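You operate a simulated robot arm through the tools that you are given. There is no shell and no other tool.

Carry out the task below with a simulated two-armed robot. There is one attempt and no reset: what you move stays moved.

JOB
Test the white double plug and put it in the tray for its result.
Fine: use the test box, its knob on WIRE; switch it off at the end.

Only the result counts: the job must be done as asked and must still hold three seconds after the hand-in. Knocking over, shifting, dropping, spilling or breaking anything else fails it.

ROBOT AND FRAMES
Two 7-joint arms with two-finger parallel grippers on one trunk that stands fixed in place. Base frame: the origin is at the foot of the trunk, x ahead of it, y to its left, z up; the work surface is at about z = 852. Units: mm, degrees, N and s.
The left shoulder is at [50, 165, 1230], the right one opposite. With the tool pointing down near the work surface each hand reaches from about 100 to 680 mm from the base axis, measured 20 degrees to its own side. Payload 3.91 kg a hand.
The tool frame of a hand sits at the grasp point between the pads (the TCP): z along the fingers, y along the line on which they close. The tips reach 30 mm beyond it. The gripper opens to 110 mm. The fingers are 20 mm wide and 10 mm thick; the gripper's body (48 by 112 mm) begins 55 mm behind the TCP.
Orientation is that of the tool frame in the base frame, as a unit quaternion [x, y, z, w]. With the fingers straight down and closing along the base's y, the tool's x points along the base's -x, its y along +y and its z along -z.

CONTROLS
- The arms move only by the tool arm_command. It takes "left_motion", "right_motion" or both (then of equal length, played together; a hand with none holds still); each is a list of rows, each a list of 7 numbers: the shift along the tool's x, y, z in units of 100 mm (1.0 is 100 mm), then the turn, a rotation vector about the tool's x, y, z in units of 60 degrees (1.0 is 60 degrees), then the finger opening in mm, from 0 to 110. In form: [[x, y, z, wx, wy, wz, claw], ...]. A call has 1 to 20 rows; each row is the pose to reach, as a shift and turn from the pose commanded when the call began, along the tool's axes at that moment. A call with a number of a shift or a turn outside -1 to 1 is refused whole. Rows are played at 5 a second. More than 50 mm and 8.6 degrees between two rows, or a gripper value outside its range, and nothing of the call is played. A pose out of reach is approached as far as the arm can. The call stops where the force on the tool passes 40 N (or 10 N more than at its start, if that is more) or the arm is blocked; 0.2 s more then pass. The fingers move at their own pace (about 45 mm/s each) and stop on an object; they squeeze with about 20 N. The grip force told is the motor's: it shows also when the fingers shut on nothing. Time passes only in rows, and 0.2 s behind the last, so rows that repeat a pose let the fingers close. The reply holds the time, the measured pose of the TCP, the force on the tool along the base axes, the opening and the grip force, in the units named above and with some noise, with the torque about the TCP (base axes, N m) and any sound that the robot's microphone picked up.
- Cameras (640 x 400 px; columns grow to the right, rows downward): "scene" is now at [118.6, 4.3, 1409.7]; the picture's right is [0.07, -1.00, 0.00], its down [-0.60, -0.04, -0.80] and it looks along [0.80, 0.06, -0.60] (base axes); focal length 279 px, centre (320, 200). "left" rides on the left gripper at [73, -17, -103] in its tool frame; the picture's right is [0.23, 0.97, 0.00], its down [-0.76, 0.18, -0.62] and it looks along [-0.61, 0.14, 0.78] (tool axes); focal length 222 px, centre (320, 200). "right" rides on the right gripper at [72, 17, -103] in its tool frame; the picture's right is [-0.23, 0.97, 0.00], its down [-0.76, -0.18, -0.62] and it looks along [-0.61, -0.14, 0.78] (tool axes); focal length 222 px, centre (320, 200). There is no depth. A picture from a camera that has moved, and an enlarged one, comes with that camera's place and axes in the base frame and with its lens. The place of the scene camera against the robot may be out by one fixed shift of up to 18 mm in any direction.
- get_image(camera): a new picture of that camera. The clock stands still meanwhile.
- lift_body(by): slides the trunk up (or, below 0, down) by that many mm; the arms and the scene camera ride with it, the base frame stays. It gives what a move gives, with no picture.
- head_to(pan, tilt): turns the head with the scene camera to pan (to the left, within 80 degrees either way) and tilt (down, from -29 to 69), counted from straight ahead of the robot. It gives what a move gives.
- zoom(camera, box): a new picture of the part [left, top, right, bottom] of that camera's present view, enlarged. The clock stands still meanwhile.
- job_done(): hands the job in; it is judged then, once.

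Places have to be worked out from the pictures, the camera data and where the tool is seen. Open the grippers and draw the arms clear of the work before you hand the job in, unless the task says otherwise.

The tools are called after "Request:" as name(argument=value, ...) on one line, values as JSON. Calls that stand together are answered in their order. arm_command: Moves the arms, as the interface text tells. Its arguments: {"type":"object","properties":{"left_motion":{"type":"array","items":{"type":"array","items":{"type":"number"}}},"right_motion":{"type":"array","items":{"type":"array","items":{"type":"number"}}}},"required":[]} The other tools are called the same way: lift_body (by) slides the trunk up or down; head_to (pan, tilt) turns the head that bears the scene camera; get_image (camera) takes a picture; zoom (camera, box) takes an enlarged picture of a part of a camera's view; job_done () hands the job in.

At the start:

```text
t: 0.0
left_eef_pos: [330.7, 126.2, 1242.8]
left_tool_rot: [0.0, 1.0, -0.001, 0.0]
left_wrist_force: [-0.2, -0.3, -0.2]
left_torque: [0.0, 0.01, -0.02]
left_finger_gap: 110.1
left_grip_force: 0.0
right_eef_pos: [525.0, -141.5, 1150.9]
right_tool_rot: [0.0, 1.0, 0.001, -0.001]
right_wrist_force: [-0.5, -0.5, -0.1]
right_torque: [-0.02, 0.03, 0.02]
right_finger_gap: 110.2
right_grip_force: 0.0
trunk travel left (down, up): [-450.0, 53.0]
head pan, tilt: [4.0, 37.0]
```

scene: 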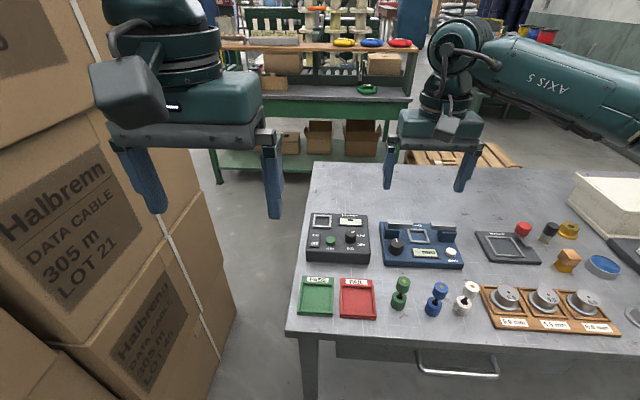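
right: 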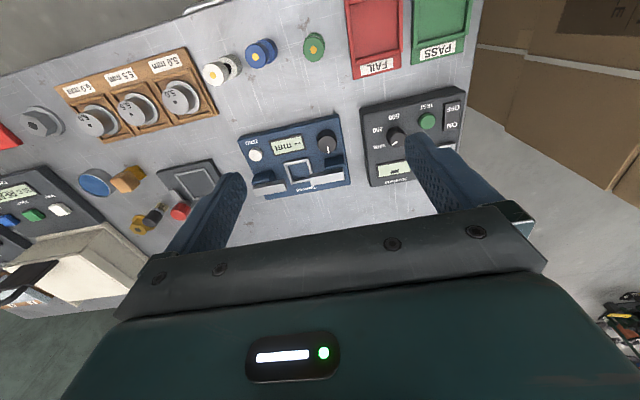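
left: 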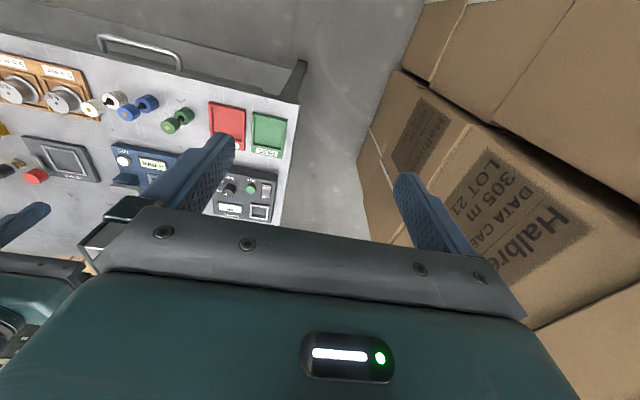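

I see several instruments, trays PASS/FAIL, and three double plugs (green, blue, white). I'll enlarge the relevant areas to read labels before moving anything.

Request:
zoom(camera="scene", box=[290, 200, 390, 270])

Request:
zoom(camera="scene", box=[370, 200, 470, 275])

Request:
zoom(camera="scene", box=[290, 260, 490, 340])

Request:
zoom(camera="right", box=[340, 60, 480, 200])

Request:
zoom(camera="scene", box=[460, 180, 640, 340])

```text
5.71 times, centred on (340, 235) of scene
camera zoom: at [118.6, 4.3, 1409.7], right [0.07, -1.0, 0.0], down [-0.6, -0.04, -0.8], along [0.8, 0.06, -0.6], focal length 1594 px, centre (206, 0)
```

zoom: 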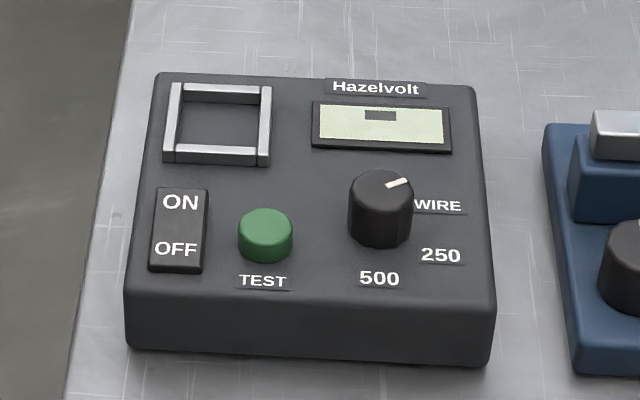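

```text
5.33 times, centred on (420, 238) of scene
camera zoom: at [118.6, 4.3, 1409.7], right [0.07, -1.0, 0.0], down [-0.6, -0.04, -0.8], along [0.8, 0.06, -0.6], focal length 1488 px, centre (-213, 0)
```

zoom: 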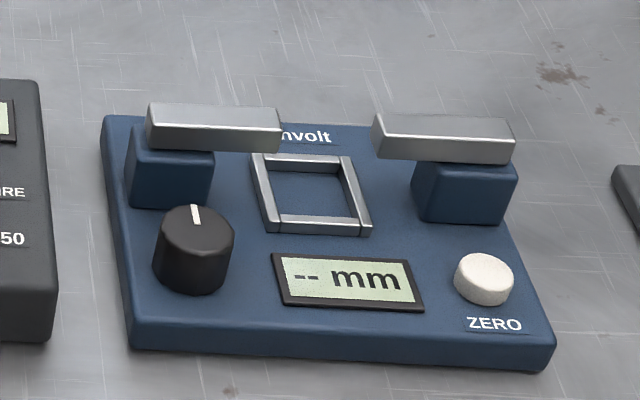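

```text
3.20 times, centred on (390, 300) of scene
camera zoom: at [118.6, 4.3, 1409.7], right [0.07, -1.0, 0.0], down [-0.6, -0.04, -0.8], along [0.8, 0.06, -0.6], focal length 893 px, centre (96, -120)
```

zoom: 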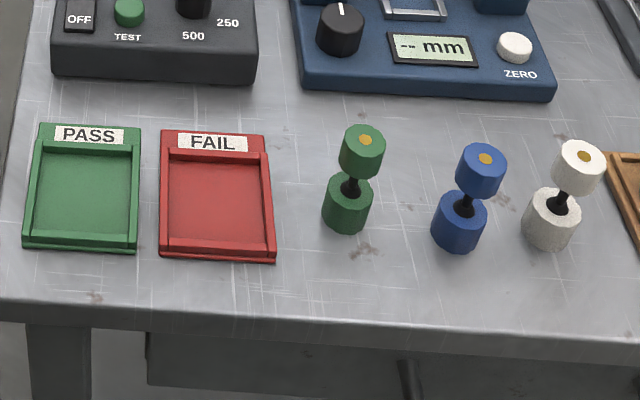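

```text
2.86 times, centred on (410, 130) of right
camera zoom: at [451.8, -124.8, 1254.5], right [0.23, 0.97, 0.0], down [0.76, -0.18, 0.62], along [0.61, -0.14, -0.78], focal length 635 px, centre (63, 400)
```

zoom: 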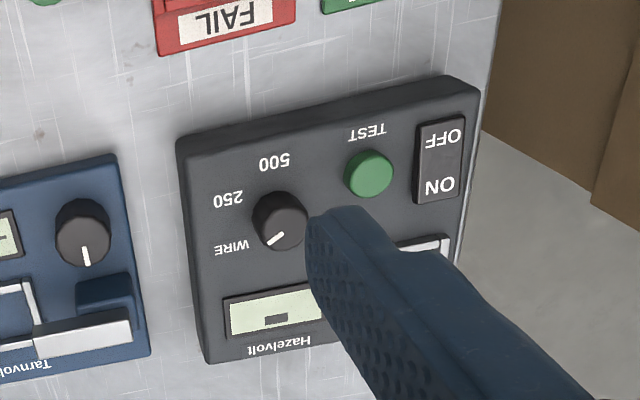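

```text
2.50 times, centred on (550, 260) of scene
camera zoom: at [118.6, 4.3, 1409.7], right [0.07, -1.0, 0.0], down [-0.6, -0.04, -0.8], along [0.8, 0.06, -0.6], focal length 697 px, centre (-255, 50)
```

zoom: 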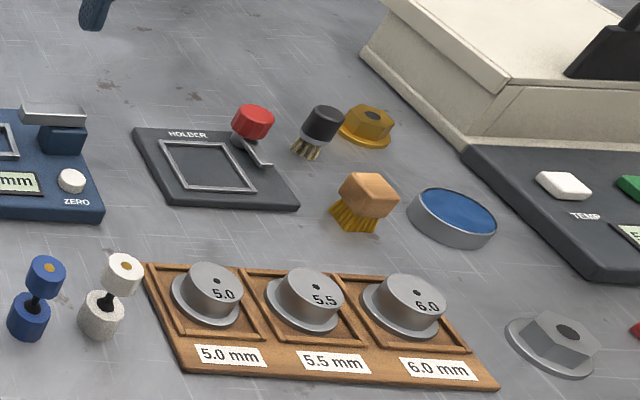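

The Hazelvolt test box (switch, TEST, knob WIRE/250/500, square nest) sits at about x 600–700, y −40…60; the white plug stands upright at about (465, −275), next to the blue one. I'll move the right hand towards the white plug and bring the left hand closer to the test box for inspection.

Request:
arm_command(left_motion=[[-0.25, -0.15, 0.25, 0, 0, 0, 60], [-0.5, -0.3, 0.5, 0, 0, 0, 30], [-0.75, -0.45, 0.75, 0, 0, 0, 0], [-1.0, -0.6, 1.0, 0, 0, 0, 0], [-1.0, -0.6, 1.0, 0, 0, 0, 0]], right_motion=[[0.15, -0.25, 0, 0, 0, 0, 110], [0.3, -0.5, 0, 0, 0, 0, 110], [0.45, -0.75, 0, 0, 0, 0, 110], [0.6, -1.0, 0, 0, 0, 0, 110], [0.6, -1.0, 0, 0, 0, 0, 110]])

```text
t: 1.2
left_eef_pos: [429.1, 67.4, 1141.8]
left_tool_rot: [0.0, 1.0, 0.0, 0.0]
left_wrist_force: [0.6, 0.6, -0.2]
left_torque: [-0.03, -0.01, 0.0]
left_finger_gap: 5.6
left_grip_force: 0.1
right_eef_pos: [462.9, -240.6, 1152.4]
right_tool_rot: [0.001, 1.0, 0.0, 0.0]
right_wrist_force: [0.8, 0.2, 0.6]
right_torque: [0.01, -0.02, 0.0]
right_finger_gap: 109.8
right_grip_force: 0.0
trunk travel left (down, up): [-450.0, 53.0]
head pan, tilt: [4.0, 37.0]
```

Both hands moved as planned. Now I look with all three cameras.

Request:
get_image(camera="left")

Request:
get_image(camera="right")

Request:
get_image(camera="scene")

```text
taken
camera left: at [356.2, 49.7, 1245.5], right [-0.23, 0.97, 0.0], down [0.76, 0.18, 0.62], along [0.61, 0.14, -0.78], focal length 222 px, centre (320, 200)
```

left: 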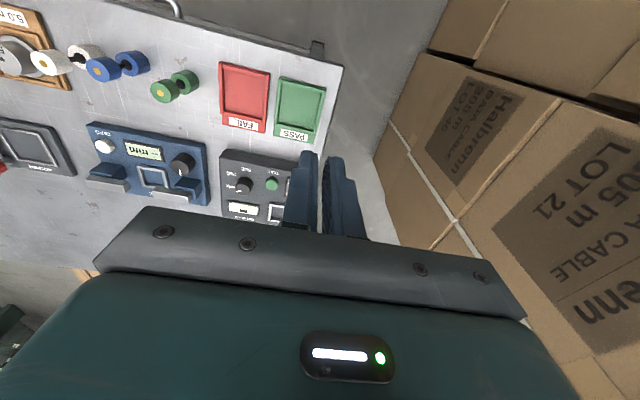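

```text
taken
camera right: at [391.0, -225.9, 1255.9], right [0.23, 0.97, 0.0], down [0.76, -0.18, 0.62], along [0.61, -0.14, -0.78], focal length 222 px, centre (320, 200)
```

right: 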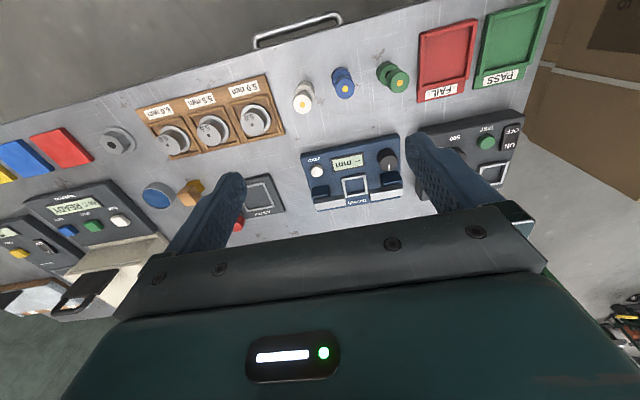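

```text
taken
camera scene: at [118.5, 4.6, 1409.7], right [0.07, -1.0, 0.0], down [-0.6, -0.04, -0.8], along [0.8, 0.06, -0.6], focal length 279 px, centre (320, 200)
```

scene: 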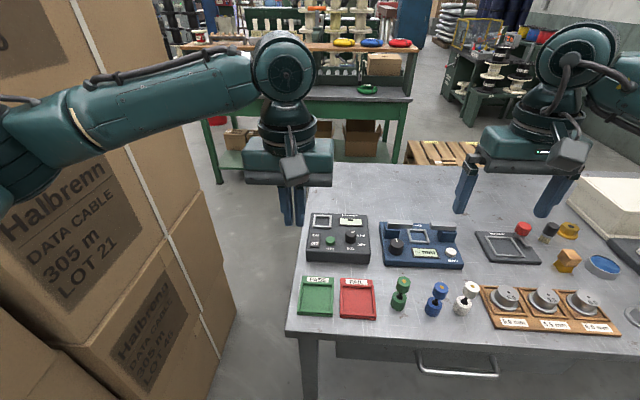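

The right camera sees the plugs well, and the left one sees the test box. I'll enlarge those regions to place the plug, knob, switch and nest accurately.

Request:
zoom(camera="right", box=[260, 40, 440, 140])

Request:
zoom(camera="right", box=[400, 100, 530, 210])

Request:
zoom(camera="left", box=[200, 130, 310, 240])

Request:
zoom(camera="scene", box=[300, 205, 380, 270])

```text
3.56 times, centred on (350, 90) of right
camera zoom: at [391.0, -225.9, 1255.9], right [0.23, 0.97, 0.0], down [0.76, -0.18, 0.62], along [0.61, -0.14, -0.78], focal length 790 px, centre (213, 591)
```

zoom: 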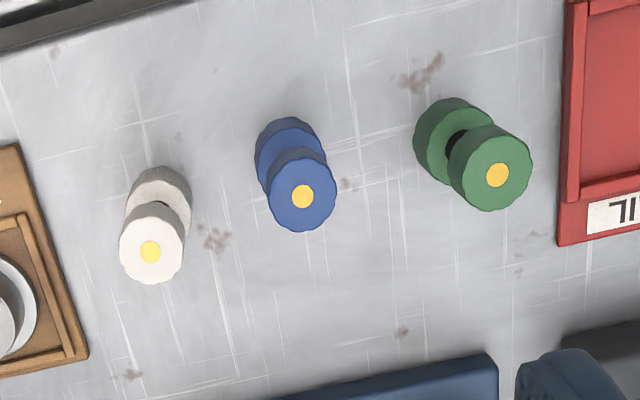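

```text
3.64 times, centred on (465, 155) of right
camera zoom: at [391.0, -225.9, 1255.9], right [0.23, 0.97, 0.0], down [0.76, -0.18, 0.62], along [0.61, -0.14, -0.78], focal length 808 px, centre (-207, 364)
```

zoom: 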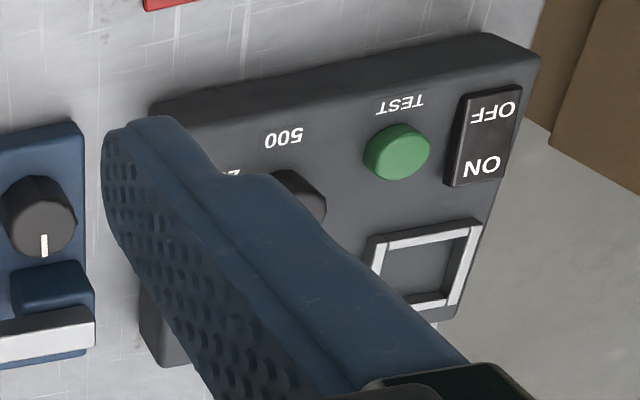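

```text
3.64 times, centred on (255, 185) of left
camera zoom: at [356.2, 49.7, 1245.5], right [-0.23, 0.97, 0.0], down [0.76, 0.18, 0.62], along [0.61, 0.14, -0.78], focal length 808 px, centre (556, 254)
```

zoom: 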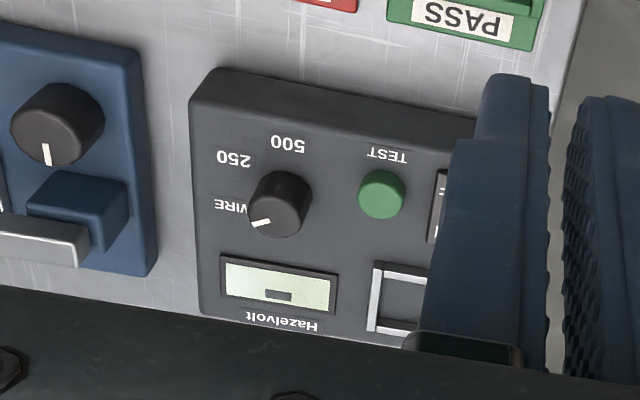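

```text
6.15 times, centred on (340, 238) of scene
camera zoom: at [118.5, 4.6, 1409.7], right [0.07, -1.0, 0.0], down [-0.6, -0.04, -0.8], along [0.8, 0.06, -0.6], focal length 1717 px, centre (197, -31)
```

zoom: 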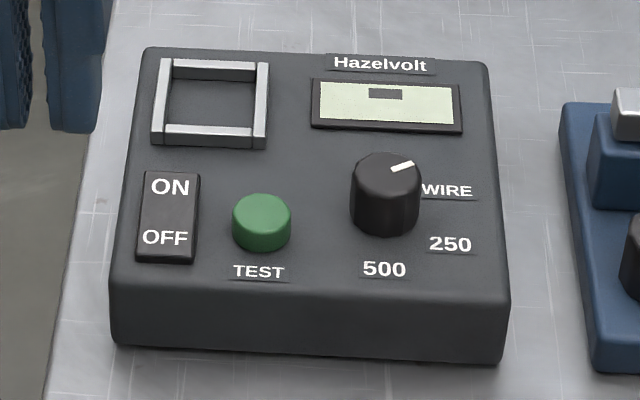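

The knob pointer already points at WIRE (about 30° above the picture's right, matching the label). The white plug's axis is near (473, −269), top near z 930. I'll bring the right hand above it with a narrower opening, and move the left hand toward the switch.

Request:
arm_command(left_motion=[[-0.33, -0.02, 0.17, 0, 0, 0, 0], [-0.67, -0.04, 0.34, 0, 0, 0, 0], [-1.0, -0.06, 0.5, 0, 0, 0, 0], [-1.0, -0.06, 0.5, 0, 0, 0, 0]], right_motion=[[-0.03, -0.1, 0.33, 0, 0, 0, 80], [-0.07, -0.2, 0.67, 0, 0, 0, 60], [-0.1, -0.29, 1.0, 0, 0, 0, 50], [-0.1, -0.29, 1.0, 0, 0, 0, 50]])

Request:
get_image(camera="right")

Request:
get_image(camera="left")

```text
t: 2.2
left_eef_pos: [529.5, 61.6, 1093.6]
left_tool_rot: [0.0, 1.0, 0.0, 0.001]
left_wrist_force: [-0.3, 0.0, 0.6]
left_torque: [0.02, -0.01, 0.01]
left_finger_gap: 0.3
left_grip_force: 19.7
right_eef_pos: [475.6, -268.8, 1050.7]
right_tool_rot: [0.0, 1.0, 0.0, 0.0]
right_wrist_force: [0.3, 0.1, 0.2]
right_torque: [-0.01, -0.01, 0.02]
right_finger_gap: 50.0
right_grip_force: 0.1
trunk travel left (down, up): [-450.0, 53.0]
head pan, tilt: [4.0, 37.0]
```

```text
taken
camera right: at [402.5, -251.7, 1155.2], right [0.23, 0.97, 0.0], down [0.76, -0.18, 0.62], along [0.61, -0.14, -0.78], focal length 222 px, centre (320, 200)
```

right: 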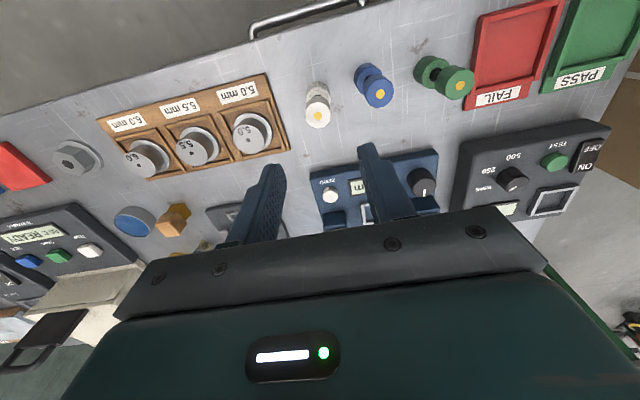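

```text
taken
camera left: at [455.8, 44.6, 1196.2], right [-0.23, 0.97, 0.0], down [0.76, 0.18, 0.62], along [0.61, 0.14, -0.78], focal length 222 px, centre (320, 200)
```

left: 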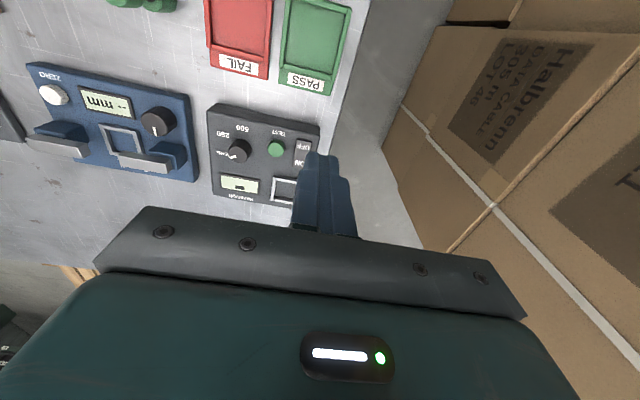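

Request:
zoom(camera="right", box=[280, 60, 400, 140])

Request:
zoom(camera="left", box=[200, 90, 340, 220])

Request:
zoom(camera="right", box=[450, 100, 620, 230])

```text
5.00 times, centred on (340, 100) of right
camera zoom: at [402.5, -251.7, 1155.2], right [0.23, 0.97, 0.0], down [0.76, -0.18, 0.62], along [0.61, -0.14, -0.78], focal length 1111 px, centre (220, 700)
```

zoom: 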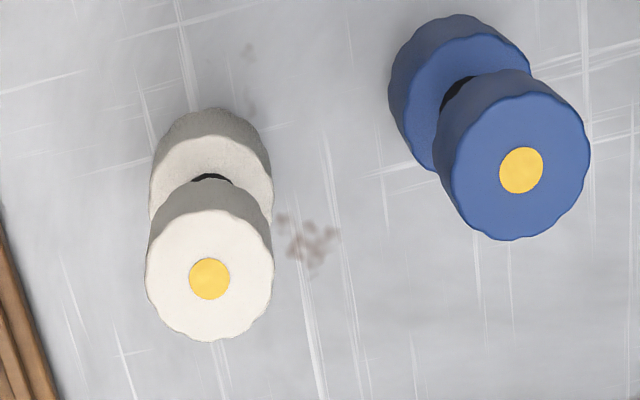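

```text
3.08 times, centred on (270, 155) of left
camera zoom: at [455.8, 44.6, 1196.2], right [-0.23, 0.97, 0.0], down [0.76, 0.18, 0.62], along [0.61, 0.14, -0.78], focal length 684 px, centre (474, 338)
```

zoom: 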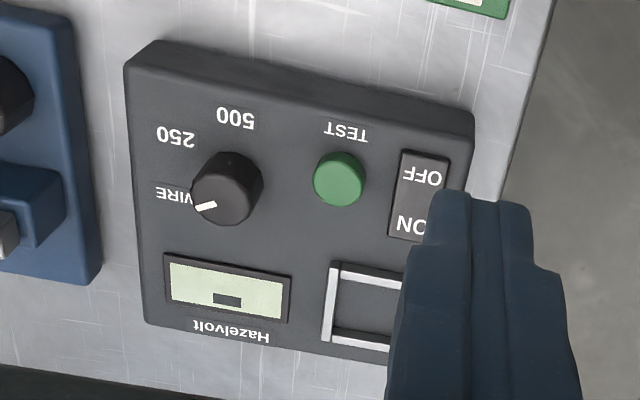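

```text
3.08 times, centred on (535, 165) of right
camera zoom: at [402.5, -251.7, 1155.2], right [0.23, 0.97, 0.0], down [0.76, -0.18, 0.62], along [0.61, -0.14, -0.78], focal length 684 px, centre (-342, 308)
```

zoom: 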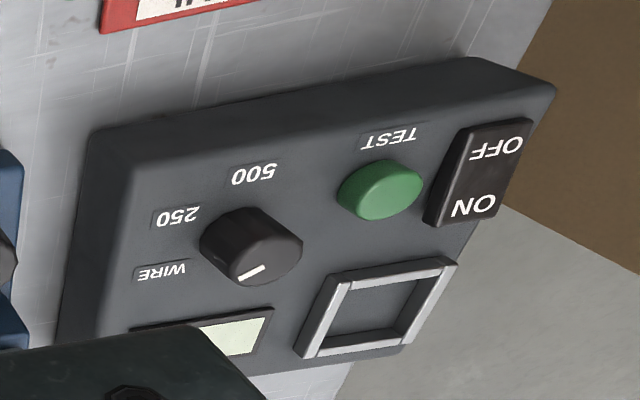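

Request:
zoom(camera="scene", box=[305, 210, 345, 260])

Request:
zoom(camera="scene", box=[330, 210, 375, 240])

Request:
zoom(camera="right", box=[565, 125, 615, 180])

```text
8.00 times, centred on (325, 235) of scene
camera zoom: at [118.2, 4.6, 1409.7], right [0.07, -1.0, 0.0], down [-0.6, -0.04, -0.8], along [0.8, 0.06, -0.6], focal length 2232 px, centre (280, -80)
```

zoom: 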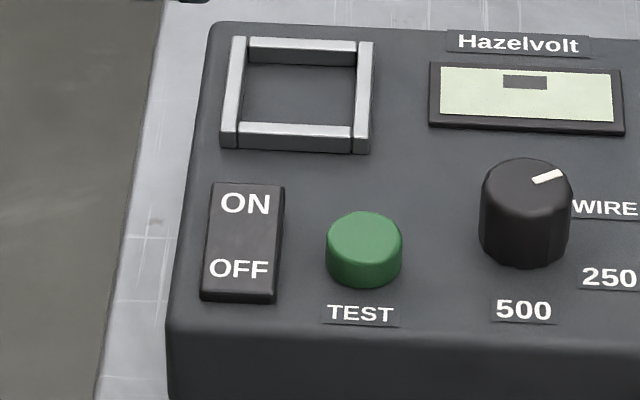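

```text
13.33 times, centred on (352, 225) of scene
camera zoom: at [118.2, 4.6, 1409.7], right [0.07, -1.0, 0.0], down [-0.6, -0.04, -0.8], along [0.8, 0.06, -0.6], focal length 3719 px, centre (-113, -133)
```

zoom: 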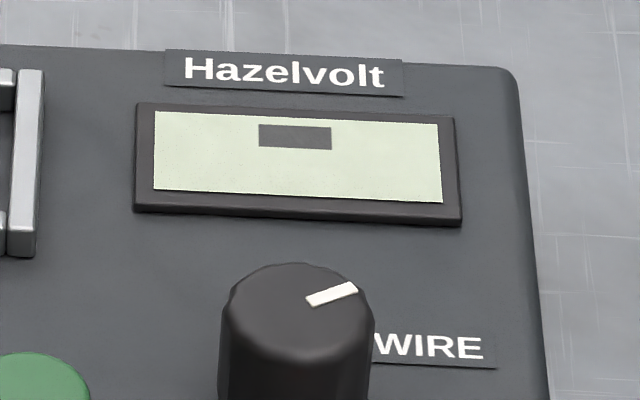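

```text
7.27 times, centred on (590, 152) of right
camera zoom: at [402.5, -251.7, 1155.2], right [0.23, 0.97, 0.0], down [0.76, -0.18, 0.62], along [0.61, -0.14, -0.78], focal length 1615 px, centre (-1644, 546)
```

zoom: 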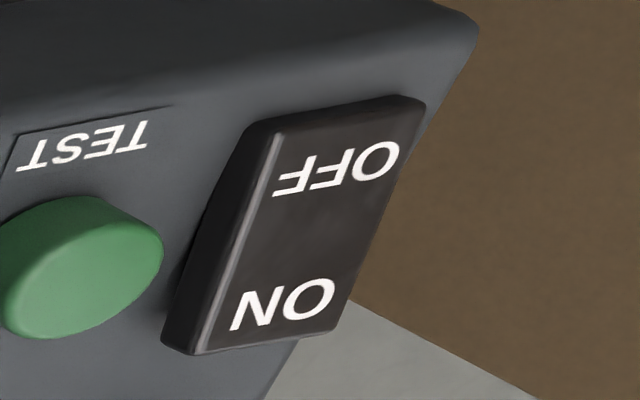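

The rocker's ON end is raised (so it's off), ON end at about (629, 54, 901), TEST at (611, 15, 898), nest at about (688, 40). Plug axis is (473, −270), top z≈931, diameter ≈26. I lower the right hand to just over the plug and bring the left hand over the ON end.

Request:
arm_command(left_motion=[[-0.34, -0.03, 0.34, 0, 0, 0, 0], [-0.67, -0.06, 0.67, 0, 0, 0, 0], [-1.0, -0.08, 1.0, 0, 0, 0, 0], [-1.0, -0.08, 1.0, 0, 0, 0, 0], [-1.0, -0.08, 1.0, 0, 0, 0, 0]], right_motion=[[0.02, 0.0, 0.3, 0, 0, 0, 50], [0.02, -0.01, 0.6, 0, 0, 0, 50], [0.02, -0.01, 0.8, 0, 0, 0, 50], [0.02, -0.01, 0.85, 0, 0, 0, 50], [0.02, -0.01, 0.85, 0, 0, 0, 50]])

Request:
get_image(camera="right")

Request:
get_image(camera="left")

Request:
get_image(camera="scene")

```text
t: 3.4
left_eef_pos: [629.8, 54.2, 993.1]
left_tool_rot: [0.0, 1.0, 0.0, 0.0]
left_wrist_force: [0.0, 0.1, -0.9]
left_torque: [-0.01, 0.0, 0.02]
left_finger_gap: 0.0
left_grip_force: 20.3
right_eef_pos: [471.7, -268.7, 965.9]
right_tool_rot: [0.0, 1.0, 0.0, 0.0]
right_wrist_force: [-0.1, 0.3, 1.1]
right_torque: [0.03, 0.01, 0.0]
right_finger_gap: 50.4
right_grip_force: 0.1
trunk travel left (down, up): [-450.0, 53.0]
head pan, tilt: [4.0, 37.0]
```

```text
taken
camera right: at [399.4, -253.4, 1069.7], right [0.23, 0.97, 0.0], down [0.76, -0.18, 0.62], along [0.61, -0.14, -0.78], focal length 222 px, centre (320, 200)
```

right: 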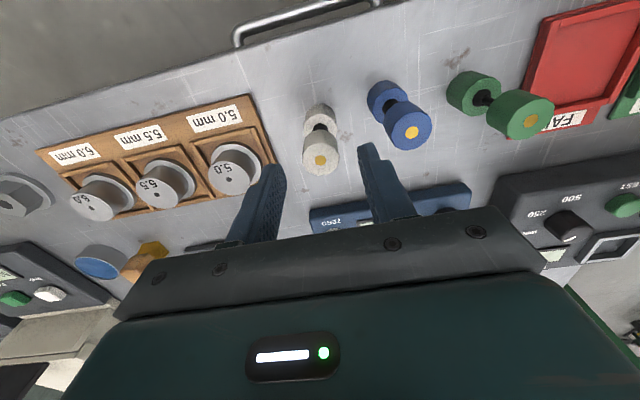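

```text
taken
camera left: at [556.7, 36.7, 1096.1], right [-0.23, 0.97, 0.0], down [0.76, 0.18, 0.62], along [0.61, 0.14, -0.78], focal length 222 px, centre (320, 200)
```

left: 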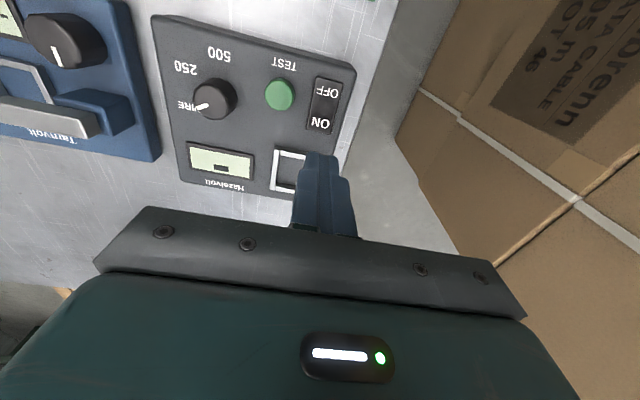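

```text
taken
camera scene: at [118.7, 3.9, 1409.6], right [0.07, -1.0, 0.0], down [-0.6, -0.04, -0.8], along [0.8, 0.06, -0.6], focal length 279 px, centre (320, 200)
```

scene: 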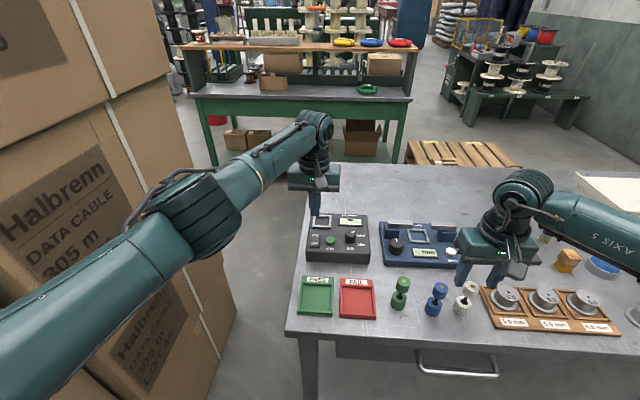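

Gold contact of the white plug lies exactly on the right tool axis (col 320, row 160), and the left tool axis is over the ON end. I press ON with the closed left fingers in small steps.

Request:
arm_command(left_motion=[[0, 0, 0.3, 0, 0, 0, 0], [0, 0, 0.52, 0, 0, 0, 0], [0, 0, 0.58, 0, 0, 0, 0], [0, 0, 0.61, 0, 0, 0, 0], [0, 0, 0.63, 0, 0, 0, 0], [0, 0, 0.65, 0, 0, 0, 0], [0, 0, 0.67, 0, 0, 0, 0], [0, 0, 0.69, 0, 0, 0, 0]])

Request:
zoom(camera="scene", box=[300, 205, 380, 270])

```text
t: 5.2
left_eef_pos: [626.0, 55.4, 928.4]
left_tool_rot: [-0.001, 1.0, 0.0, 0.003]
left_wrist_force: [6.7, 5.4, 15.5]
left_torque: [0.17, -0.06, 0.05]
left_finger_gap: 0.0
left_grip_force: 20.1
left hand out of reach, approached as far as the arm can: row 4, 5, 6, 7, 8
right_eef_pos: [470.7, -269.0, 966.7]
right_tool_rot: [-0.001, 1.0, 0.001, 0.001]
right_wrist_force: [-0.1, 0.5, 0.7]
right_torque: [0.01, -0.01, 0.04]
right_finger_gap: 50.1
right_grip_force: 0.0
trunk travel left (down, up): [-450.0, 53.0]
head pan, tilt: [4.0, 37.0]
```

```text
6.15 times, centred on (340, 238) of scene
camera zoom: at [117.6, 4.7, 1410.0], right [0.07, -1.0, 0.0], down [-0.6, -0.04, -0.8], along [0.8, 0.06, -0.6], focal length 1717 px, centre (197, -31)
```

zoom: 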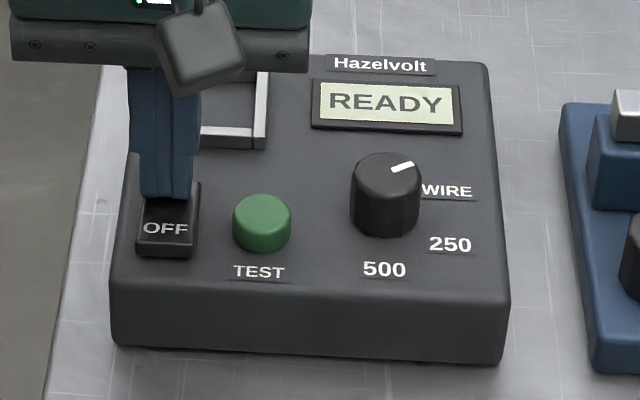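

The display now reads READY with the knob on WIRE. The left hand was at its reach limit there, so I'll lift and retract it, while the right hand goes down around the plug's upper drum.

Request:
arm_command(left_motion=[[0, 0, -0.4, 0, 0, 0, 0], [0, 0, -0.8, 0, 0, 0, 0], [0.3, 0.1, -1.0, 0, 0, 0, 0], [0.7, 0.2, -1.0, 0, 0, 0, 0], [1.0, 0.3, -1.0, 0, 0, 0, 0]], right_motion=[[0, 0, 0.15, 0, 0, 0, 50], [-0.01, 0, 0.3, 0, 0, 0, 50], [-0.01, 0, 0.42, 0, 0, 0, 50], [-0.01, 0, 0.51, 0, 0, 0, 50], [-0.01, 0, 0.51, 0, 0, 0, 50]])

Request:
get_image(camera="right")

Request:
zoom(camera="scene", box=[420, 220, 540, 330])

Request:
zoom(camera="scene", box=[300, 205, 380, 270])

```text
t: 6.4
left_eef_pos: [524.1, 84.4, 1024.8]
left_tool_rot: [-0.001, 1.0, 0.0, 0.0]
left_wrist_force: [-0.2, -0.5, -0.5]
left_torque: [-0.02, -0.01, 0.03]
left_finger_gap: 0.0
left_grip_force: 20.0
right_eef_pos: [473.0, -270.8, 915.3]
right_tool_rot: [0.0, 1.0, 0.0, 0.0]
right_wrist_force: [0.1, 0.3, 0.0]
right_torque: [-0.03, 0.0, 0.03]
right_finger_gap: 50.3
right_grip_force: 0.0
trunk travel left (down, up): [-450.0, 53.0]
head pan, tilt: [4.0, 37.0]
```

```text
taken
camera right: at [400.4, -253.4, 1019.0], right [0.23, 0.97, 0.0], down [0.76, -0.18, 0.62], along [0.61, -0.14, -0.78], focal length 222 px, centre (320, 200)
```

right: 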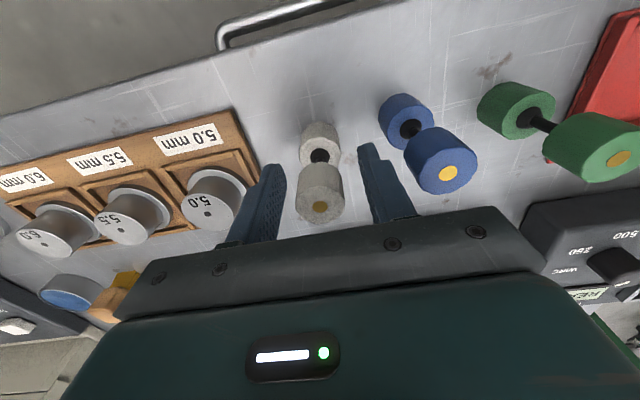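

```text
3.64 times, centred on (480, 275) of scene
camera zoom: at [118.3, 4.3, 1409.7], right [0.07, -1.0, 0.0], down [-0.6, -0.04, -0.8], along [0.8, 0.06, -0.6], focal length 1014 px, centre (-262, -73)
```

zoom: 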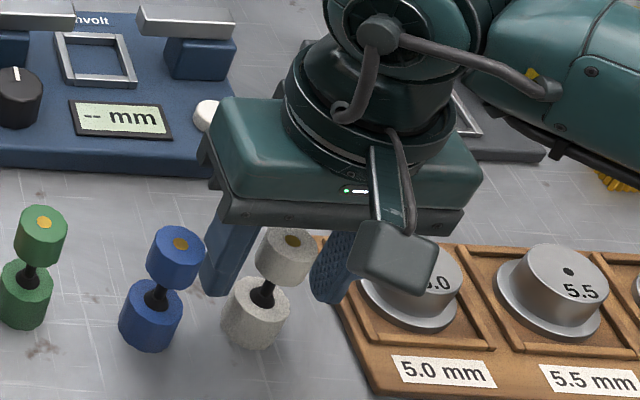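

```text
6.15 times, centred on (340, 238) of scene
camera zoom: at [118.3, 4.3, 1409.7], right [0.07, -1.0, 0.0], down [-0.6, -0.04, -0.8], along [0.8, 0.06, -0.6], focal length 1717 px, centre (197, -31)
```

zoom: 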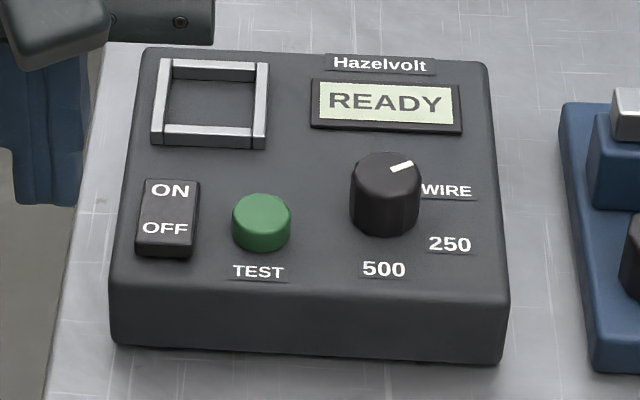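

The plug's upper drum is centred between the open right fingers, and the box still shows READY. I close the right gripper and lift slightly, while the left hand backs away.

Request:
arm_command(left_motion=[[0.3, 0.1, -0.2, 0, 0, 0, 0], [0.6, 0.2, -0.4, 0, 0, 0, 0], [0.9, 0.3, -0.6, 0, 0, 0, 0], [1.0, 0.4, -0.8, 0, 0, 0, 0], [1.0, 0.4, -0.8, 0, 0, 0, 0], [1.0, 0.4, -0.8, 0, 0, 0, 0]], right_motion=[[0, 0, 0, 0, 0, 0, 30], [0, 0, 0, 0, 0, 0, 10], [0, 0, 0, 0, 0, 0, 0], [0, 0, 0, 0, 0, 0, 0], [0, 0, -0.05, 0, 0, 0, 0], [0, 0, -0.15, 0, 0, 0, 0]])

Request:
get_image(camera="right")

Request:
zoom(camera="scene", box=[420, 220, 540, 330])

```text
t: 7.8
left_eef_pos: [424.9, 124.2, 1104.0]
left_tool_rot: [-0.001, 1.0, -0.002, 0.0]
left_wrist_force: [0.6, -0.5, 0.1]
left_torque: [-0.02, 0.01, -0.02]
left_finger_gap: 0.0
left_grip_force: 20.5
right_eef_pos: [473.2, -270.2, 927.9]
right_tool_rot: [-0.001, 1.0, 0.001, 0.001]
right_wrist_force: [-0.3, 0.4, -0.6]
right_torque: [0.0, 0.03, -0.02]
right_finger_gap: 25.3
right_grip_force: 20.2
trunk travel left (down, up): [-450.0, 53.0]
head pan, tilt: [4.0, 37.0]
```

```text
taken
camera right: at [400.0, -253.5, 1033.1], right [0.23, 0.97, 0.0], down [0.76, -0.18, 0.62], along [0.61, -0.14, -0.78], focal length 222 px, centre (320, 200)
```

right: 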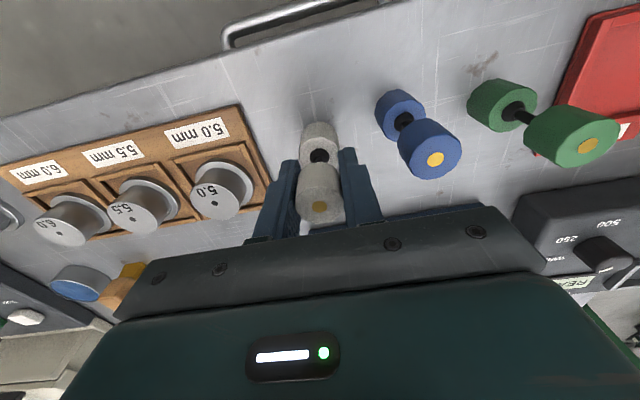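

```text
3.64 times, centred on (480, 275) of scene
camera zoom: at [118.6, 4.3, 1409.6], right [0.07, -1.0, 0.0], down [-0.6, -0.04, -0.8], along [0.8, 0.06, -0.6], focal length 1014 px, centre (-262, -73)
```

zoom: 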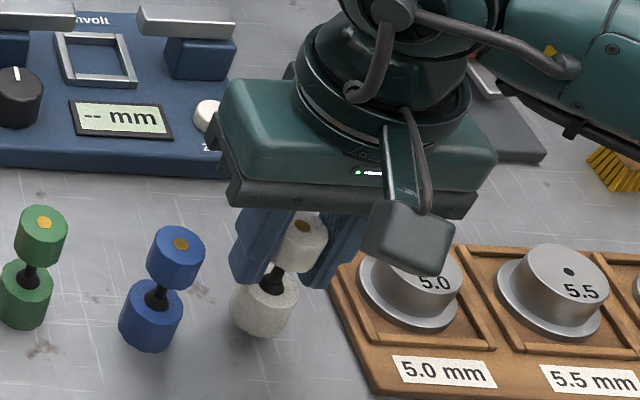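

The plug is held (25.3 mm), but with the tool vertical the nest at x≈688 is beyond reach. I'll set the plug back where it stood and regrasp it with the fingers tilted forward, so it stays upright with more reach.

Request:
arm_command(right_motion=[[0, 0, 0.06, 0, 0, 0, 0], [0, 0, 0.11, 0, 0, 0, 0], [0, 0, 0.13, 0, 0, 0, 0], [0, 0, 0.145, 0, 0, 0, 0], [0, 0, 0.145, 0, 0, 0, 0], [0, 0, 0.145, 0, 0, 0, 30], [0, 0, 0.145, 0, 0, 0, 50], [0, 0, 0.145, 0, 0, 0, 50]])

Request:
get_image(camera="right")

```text
t: 9.6
left_eef_pos: [426.0, 124.4, 1104.2]
left_tool_rot: [-0.001, 1.0, -0.001, 0.0]
left_wrist_force: [1.0, -0.6, 0.2]
left_torque: [-0.02, -0.02, 0.01]
left_finger_gap: 0.0
left_grip_force: 20.0
right_eef_pos: [472.8, -269.8, 914.1]
right_tool_rot: [0.0, 1.0, 0.0, 0.0]
right_wrist_force: [0.7, -0.2, -0.2]
right_torque: [-0.03, 0.0, -0.01]
right_finger_gap: 50.0
right_grip_force: 0.1
trunk travel left (down, up): [-450.0, 53.0]
head pan, tilt: [4.0, 37.0]
```

```text
taken
camera right: at [400.3, -254.4, 1018.9], right [0.23, 0.97, 0.0], down [0.76, -0.18, 0.62], along [0.61, -0.14, -0.78], focal length 222 px, centre (320, 200)
```

right: 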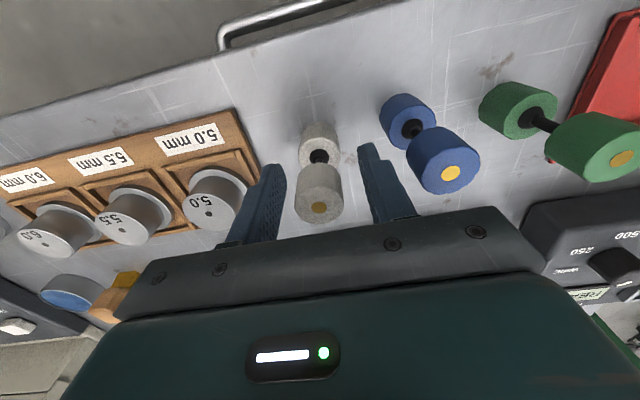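

The plug stands upright again at its place. I raise the right hand 90 mm and tilt it 40° forward there, to see how the arm behaves.

Request:
arm_command(right_motion=[[0, 0, -0.4, 0, 0, 0, 50], [0, 0, -0.8, 0, 0, 0, 50], [0, 0, -0.9, 0, -0.13, 0, 50], [0, 0, -0.9, 0, -0.26, 0, 50], [0, 0, -0.9, 0, -0.39, 0, 50], [0, 0, -0.9, 0, -0.53, 0, 50], [0, 0, -0.9, 0, -0.667, 0, 50], [0, 0, -0.9, 0, -0.667, 0, 50]])

Request:
get_image(camera="scene")

Request:
get_image(camera="right")

```text
t: 11.4
left_eef_pos: [424.8, 124.3, 1103.6]
left_tool_rot: [-0.001, 1.0, 0.0, 0.0]
left_wrist_force: [0.0, 0.4, 0.0]
left_torque: [-0.01, 0.02, -0.01]
left_finger_gap: 0.1
left_grip_force: 19.9
right_eef_pos: [473.2, -270.8, 1005.8]
right_tool_rot: [0.0, 0.939, 0.001, 0.343]
right_wrist_force: [0.3, 1.1, 0.3]
right_torque: [-0.03, 0.0, 0.02]
right_finger_gap: 50.3
right_grip_force: 0.0
trunk travel left (down, up): [-450.0, 53.0]
head pan, tilt: [4.0, 37.0]
```

```text
taken
camera scene: at [118.7, 4.3, 1409.7], right [0.07, -1.0, 0.0], down [-0.6, -0.04, -0.8], along [0.8, 0.06, -0.6], focal length 279 px, centre (320, 200)
```

scene: 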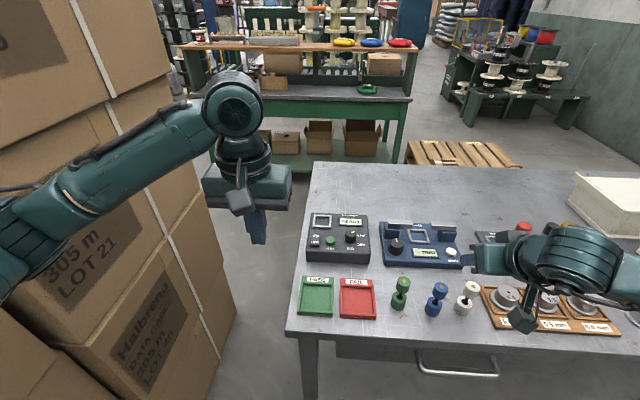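

```text
taken
camera right: at [350.9, -255.1, 1038.1], right [0.17, 0.97, 0.15], down [0.18, -0.18, 0.97], along [0.97, -0.14, -0.21], focal length 222 px, centre (320, 200)
```

right: 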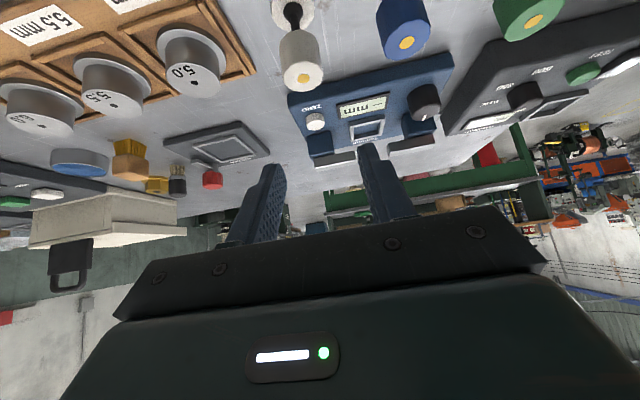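

The tilt worked (tool z = [0.644, 0, −0.765]). Now I lower the tilted, open gripper straight down 90 mm around the plug's upper drum.

Request:
arm_command(right_motion=[[0.145, 0, 0.172, 0, 0, 0, 50], [0.29, 0, 0.344, 0, 0, 0, 50], [0.387, 0, 0.459, 0, 0, 0, 50]])

Request:
get_image(camera="right")

Request:
zoom(camera="scene", box=[420, 220, 560, 350])

```text
t: 12.2
left_eef_pos: [425.9, 124.4, 1103.2]
left_tool_rot: [0.0, 1.0, -0.001, 0.0]
left_wrist_force: [1.1, -0.4, -0.2]
left_torque: [-0.02, 0.03, 0.01]
left_finger_gap: 0.1
left_grip_force: 19.7
right_eef_pos: [474.1, -271.3, 946.0]
right_tool_rot: [0.0, 0.94, 0.0, 0.342]
right_wrist_force: [0.7, -1.0, 0.0]
right_torque: [0.0, -0.02, -0.02]
right_finger_gap: 50.0
right_grip_force: 0.0
trunk travel left (down, up): [-450.0, 53.0]
head pan, tilt: [4.0, 37.0]
```

```text
taken
camera right: at [351.4, -254.8, 978.7], right [0.17, 0.97, 0.15], down [0.18, -0.18, 0.97], along [0.97, -0.14, -0.21], focal length 222 px, centre (320, 200)
```

right: 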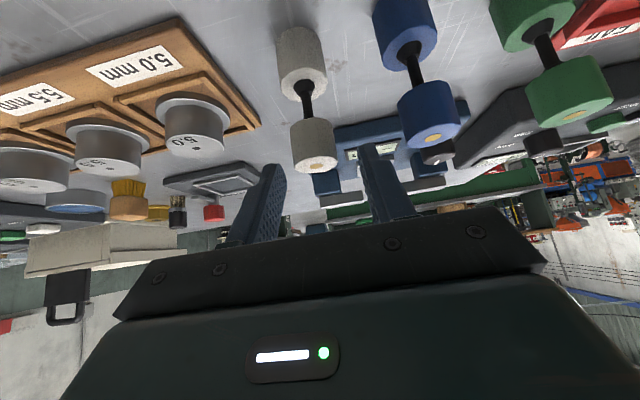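

```text
3.08 times, centred on (490, 285) of scene
camera zoom: at [118.7, 4.2, 1409.7], right [0.07, -1.0, 0.0], down [-0.6, -0.04, -0.8], along [0.8, 0.06, -0.6], focal length 858 px, centre (-203, -62)
```

zoom: 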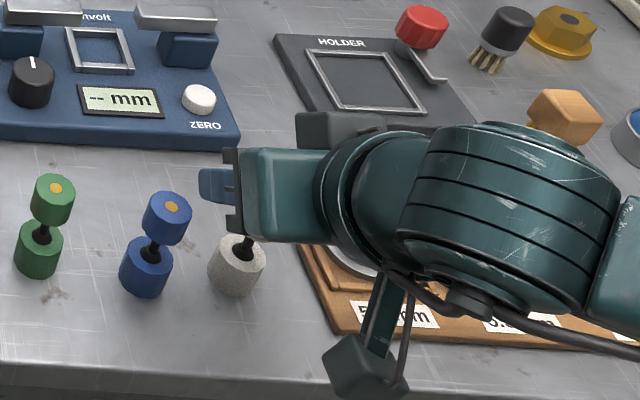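

The gold contact appears where expected (≈(318,165)), so the plug is centred. I descend the last 30 mm and close the fingers, letting the grip settle.

Request:
arm_command(right_motion=[[0.065, 0, 0.077, 0, 0, 0, 50], [0.13, 0, 0.154, 0, 0, 0, 50], [0.193, 0, 0.229, 0, 0, 0, 50], [0.193, 0, 0.229, 0, 0, 0, 30], [0.193, 0, 0.229, 0, 0, 0, 10], [0.193, 0, 0.229, 0, 0, 0, 0], [0.193, 0, 0.229, 0, 0, 0, 0]])

Request:
get_image(camera="right")

```text
t: 13.8
left_eef_pos: [425.9, 126.0, 1103.2]
left_tool_rot: [-0.001, 1.0, -0.001, 0.0]
left_wrist_force: [-0.3, 0.7, -0.1]
left_torque: [0.01, 0.0, -0.01]
left_finger_gap: 0.5
left_grip_force: 19.8
right_eef_pos: [472.6, -271.3, 915.2]
right_tool_rot: [-0.001, 0.94, 0.001, 0.342]
right_wrist_force: [-0.8, 0.4, -0.3]
right_torque: [-0.01, 0.0, 0.01]
right_finger_gap: 24.9
right_grip_force: 20.7
trunk travel left (down, up): [-450.0, 53.0]
head pan, tilt: [4.0, 37.0]
```

```text
taken
camera right: at [351.1, -255.3, 948.4], right [0.17, 0.97, 0.15], down [0.18, -0.18, 0.97], along [0.97, -0.14, -0.21], focal length 222 px, centre (320, 200)
```

right: 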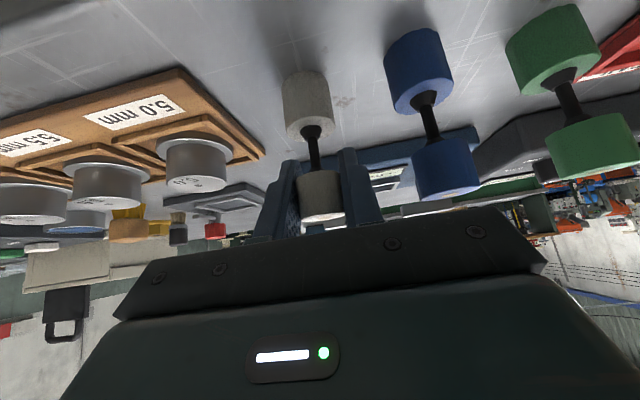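

Plug gripped at 24.9 mm with the tilted hand. I lift it 120 mm straight up and move the left hand further back out of the way.

Request:
arm_command(left_motion=[[0.2, 0.02, -0.2, 0, 0, 0, 0], [0.4, 0.05, -0.4, 0, 0, 0, 0], [0.6, 0.1, -0.6, 0, 0, 0, 0], [0.8, 0.1, -0.8, 0, 0, 0, 0]], right_motion=[[-0.13, 0, -0.153, 0, 0, 0, 0], [-0.35, 0, -0.415, 0, 0, 0, 0], [-0.56, 0, -0.665, 0, 0, 0, 0], [-0.773, 0, -0.918, 0, 0, 0, 0]])

Request:
get_image(camera="right")

Request:
get_image(camera="scene")

```text
t: 14.8
left_eef_pos: [343.2, 133.4, 1186.9]
left_tool_rot: [-0.001, 1.0, 0.0, 0.0]
left_wrist_force: [0.1, 0.0, 0.0]
left_torque: [-0.06, -0.01, -0.02]
left_finger_gap: 0.0
left_grip_force: 20.1
right_eef_pos: [473.7, -270.6, 1034.4]
right_tool_rot: [-0.001, 0.94, 0.001, 0.342]
right_wrist_force: [-0.4, -0.2, -1.4]
right_torque: [0.0, 0.0, 0.01]
right_finger_gap: 25.1
right_grip_force: 20.4
trunk travel left (down, up): [-450.0, 53.0]
head pan, tilt: [4.0, 37.0]
```

```text
taken
camera right: at [350.7, -253.2, 1068.5], right [0.17, 0.97, 0.15], down [0.18, -0.18, 0.97], along [0.97, -0.14, -0.21], focal length 222 px, centre (320, 200)
```

right: 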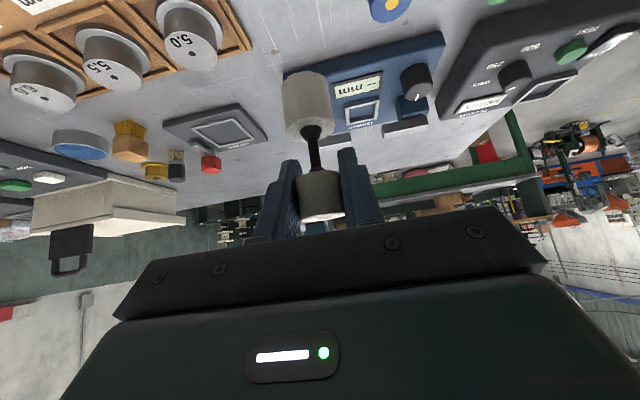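

```text
taken
camera scene: at [118.3, 4.2, 1409.6], right [0.07, -1.0, 0.0], down [-0.6, -0.04, -0.8], along [0.8, 0.06, -0.6], focal length 279 px, centre (320, 200)
```

scene: 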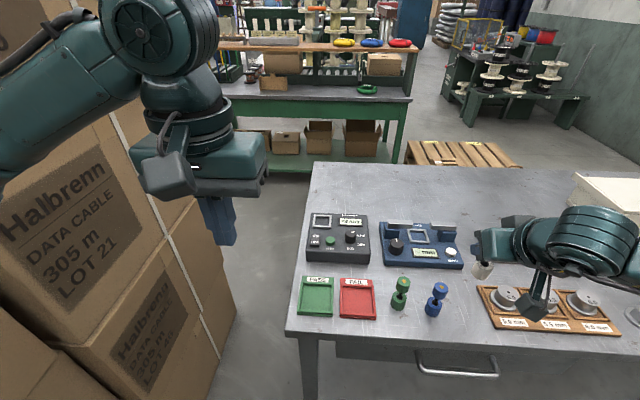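

Holding well and upright. I carry it toward the nest at this height, in two legs of (+70, +100) mm, then check.

Request:
arm_command(right_motion=[[-0.178, 0.333, 0.15, 0, 0, 0, 0], [-0.357, 0.667, 0.3, 0, 0, 0, 0], [-0.5355, 1.0, 0.451, 0, 0, 0, 0]])

Request:
arm_command(right_motion=[[-0.178, 0.333, 0.15, 0, 0, 0, 0], [-0.357, 0.667, 0.3, 0, 0, 0, 0], [-0.5355, 1.0, 0.451, 0, 0, 0, 0]])

Request:
get_image(camera="right")

Request:
get_image(camera="scene")

```text
t: 15.6
left_eef_pos: [344.2, 133.2, 1186.3]
left_tool_rot: [0.0, 1.0, -0.001, -0.001]
left_wrist_force: [0.6, 0.3, 0.6]
left_torque: [-0.02, -0.01, -0.01]
left_finger_gap: 0.0
left_grip_force: 20.7
right_eef_pos: [543.0, -170.9, 1032.5]
right_tool_rot: [0.0, 0.94, -0.001, 0.342]
right_wrist_force: [0.6, 0.3, -1.5]
right_torque: [-0.02, 0.0, -0.02]
right_finger_gap: 25.0
right_grip_force: 20.3
trunk travel left (down, up): [-450.0, 53.0]
head pan, tilt: [4.0, 37.0]
```

```text
t: 16.4
left_eef_pos: [344.1, 133.0, 1185.9]
left_tool_rot: [-0.001, 1.0, -0.001, 0.0]
left_wrist_force: [0.0, -0.1, -0.1]
left_torque: [0.0, 0.03, 0.0]
left_finger_gap: 0.0
left_grip_force: 19.9
right_eef_pos: [612.5, -70.5, 1034.4]
right_tool_rot: [0.001, 0.94, -0.001, 0.342]
right_wrist_force: [0.6, 0.1, -1.1]
right_torque: [0.01, 0.01, -0.01]
right_finger_gap: 25.1
right_grip_force: 20.3
trunk travel left (down, up): [-450.0, 53.0]
head pan, tilt: [4.0, 37.0]
```

```text
taken
camera right: at [491.0, -54.2, 1067.1], right [0.17, 0.97, 0.15], down [0.18, -0.18, 0.97], along [0.97, -0.14, -0.21], focal length 222 px, centre (320, 200)
```

right: 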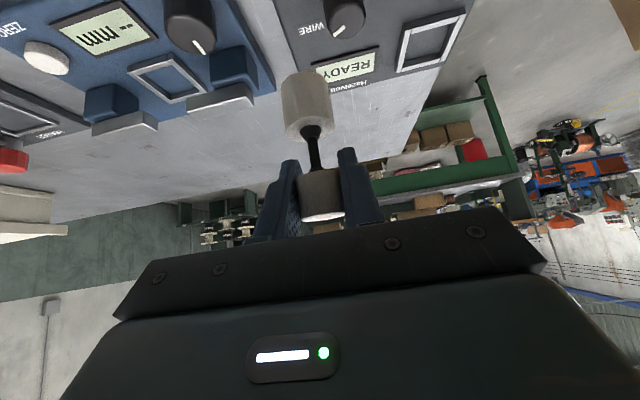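

```text
taken
camera scene: at [119.1, 5.1, 1409.6], right [0.07, -1.0, 0.0], down [-0.6, -0.04, -0.8], along [0.8, 0.06, -0.6], focal length 279 px, centre (320, 200)
```

scene: 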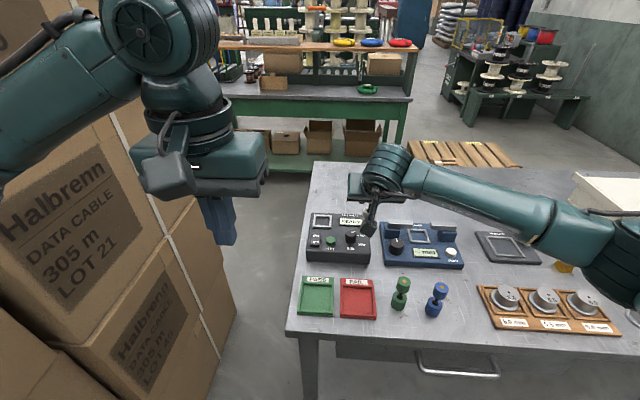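

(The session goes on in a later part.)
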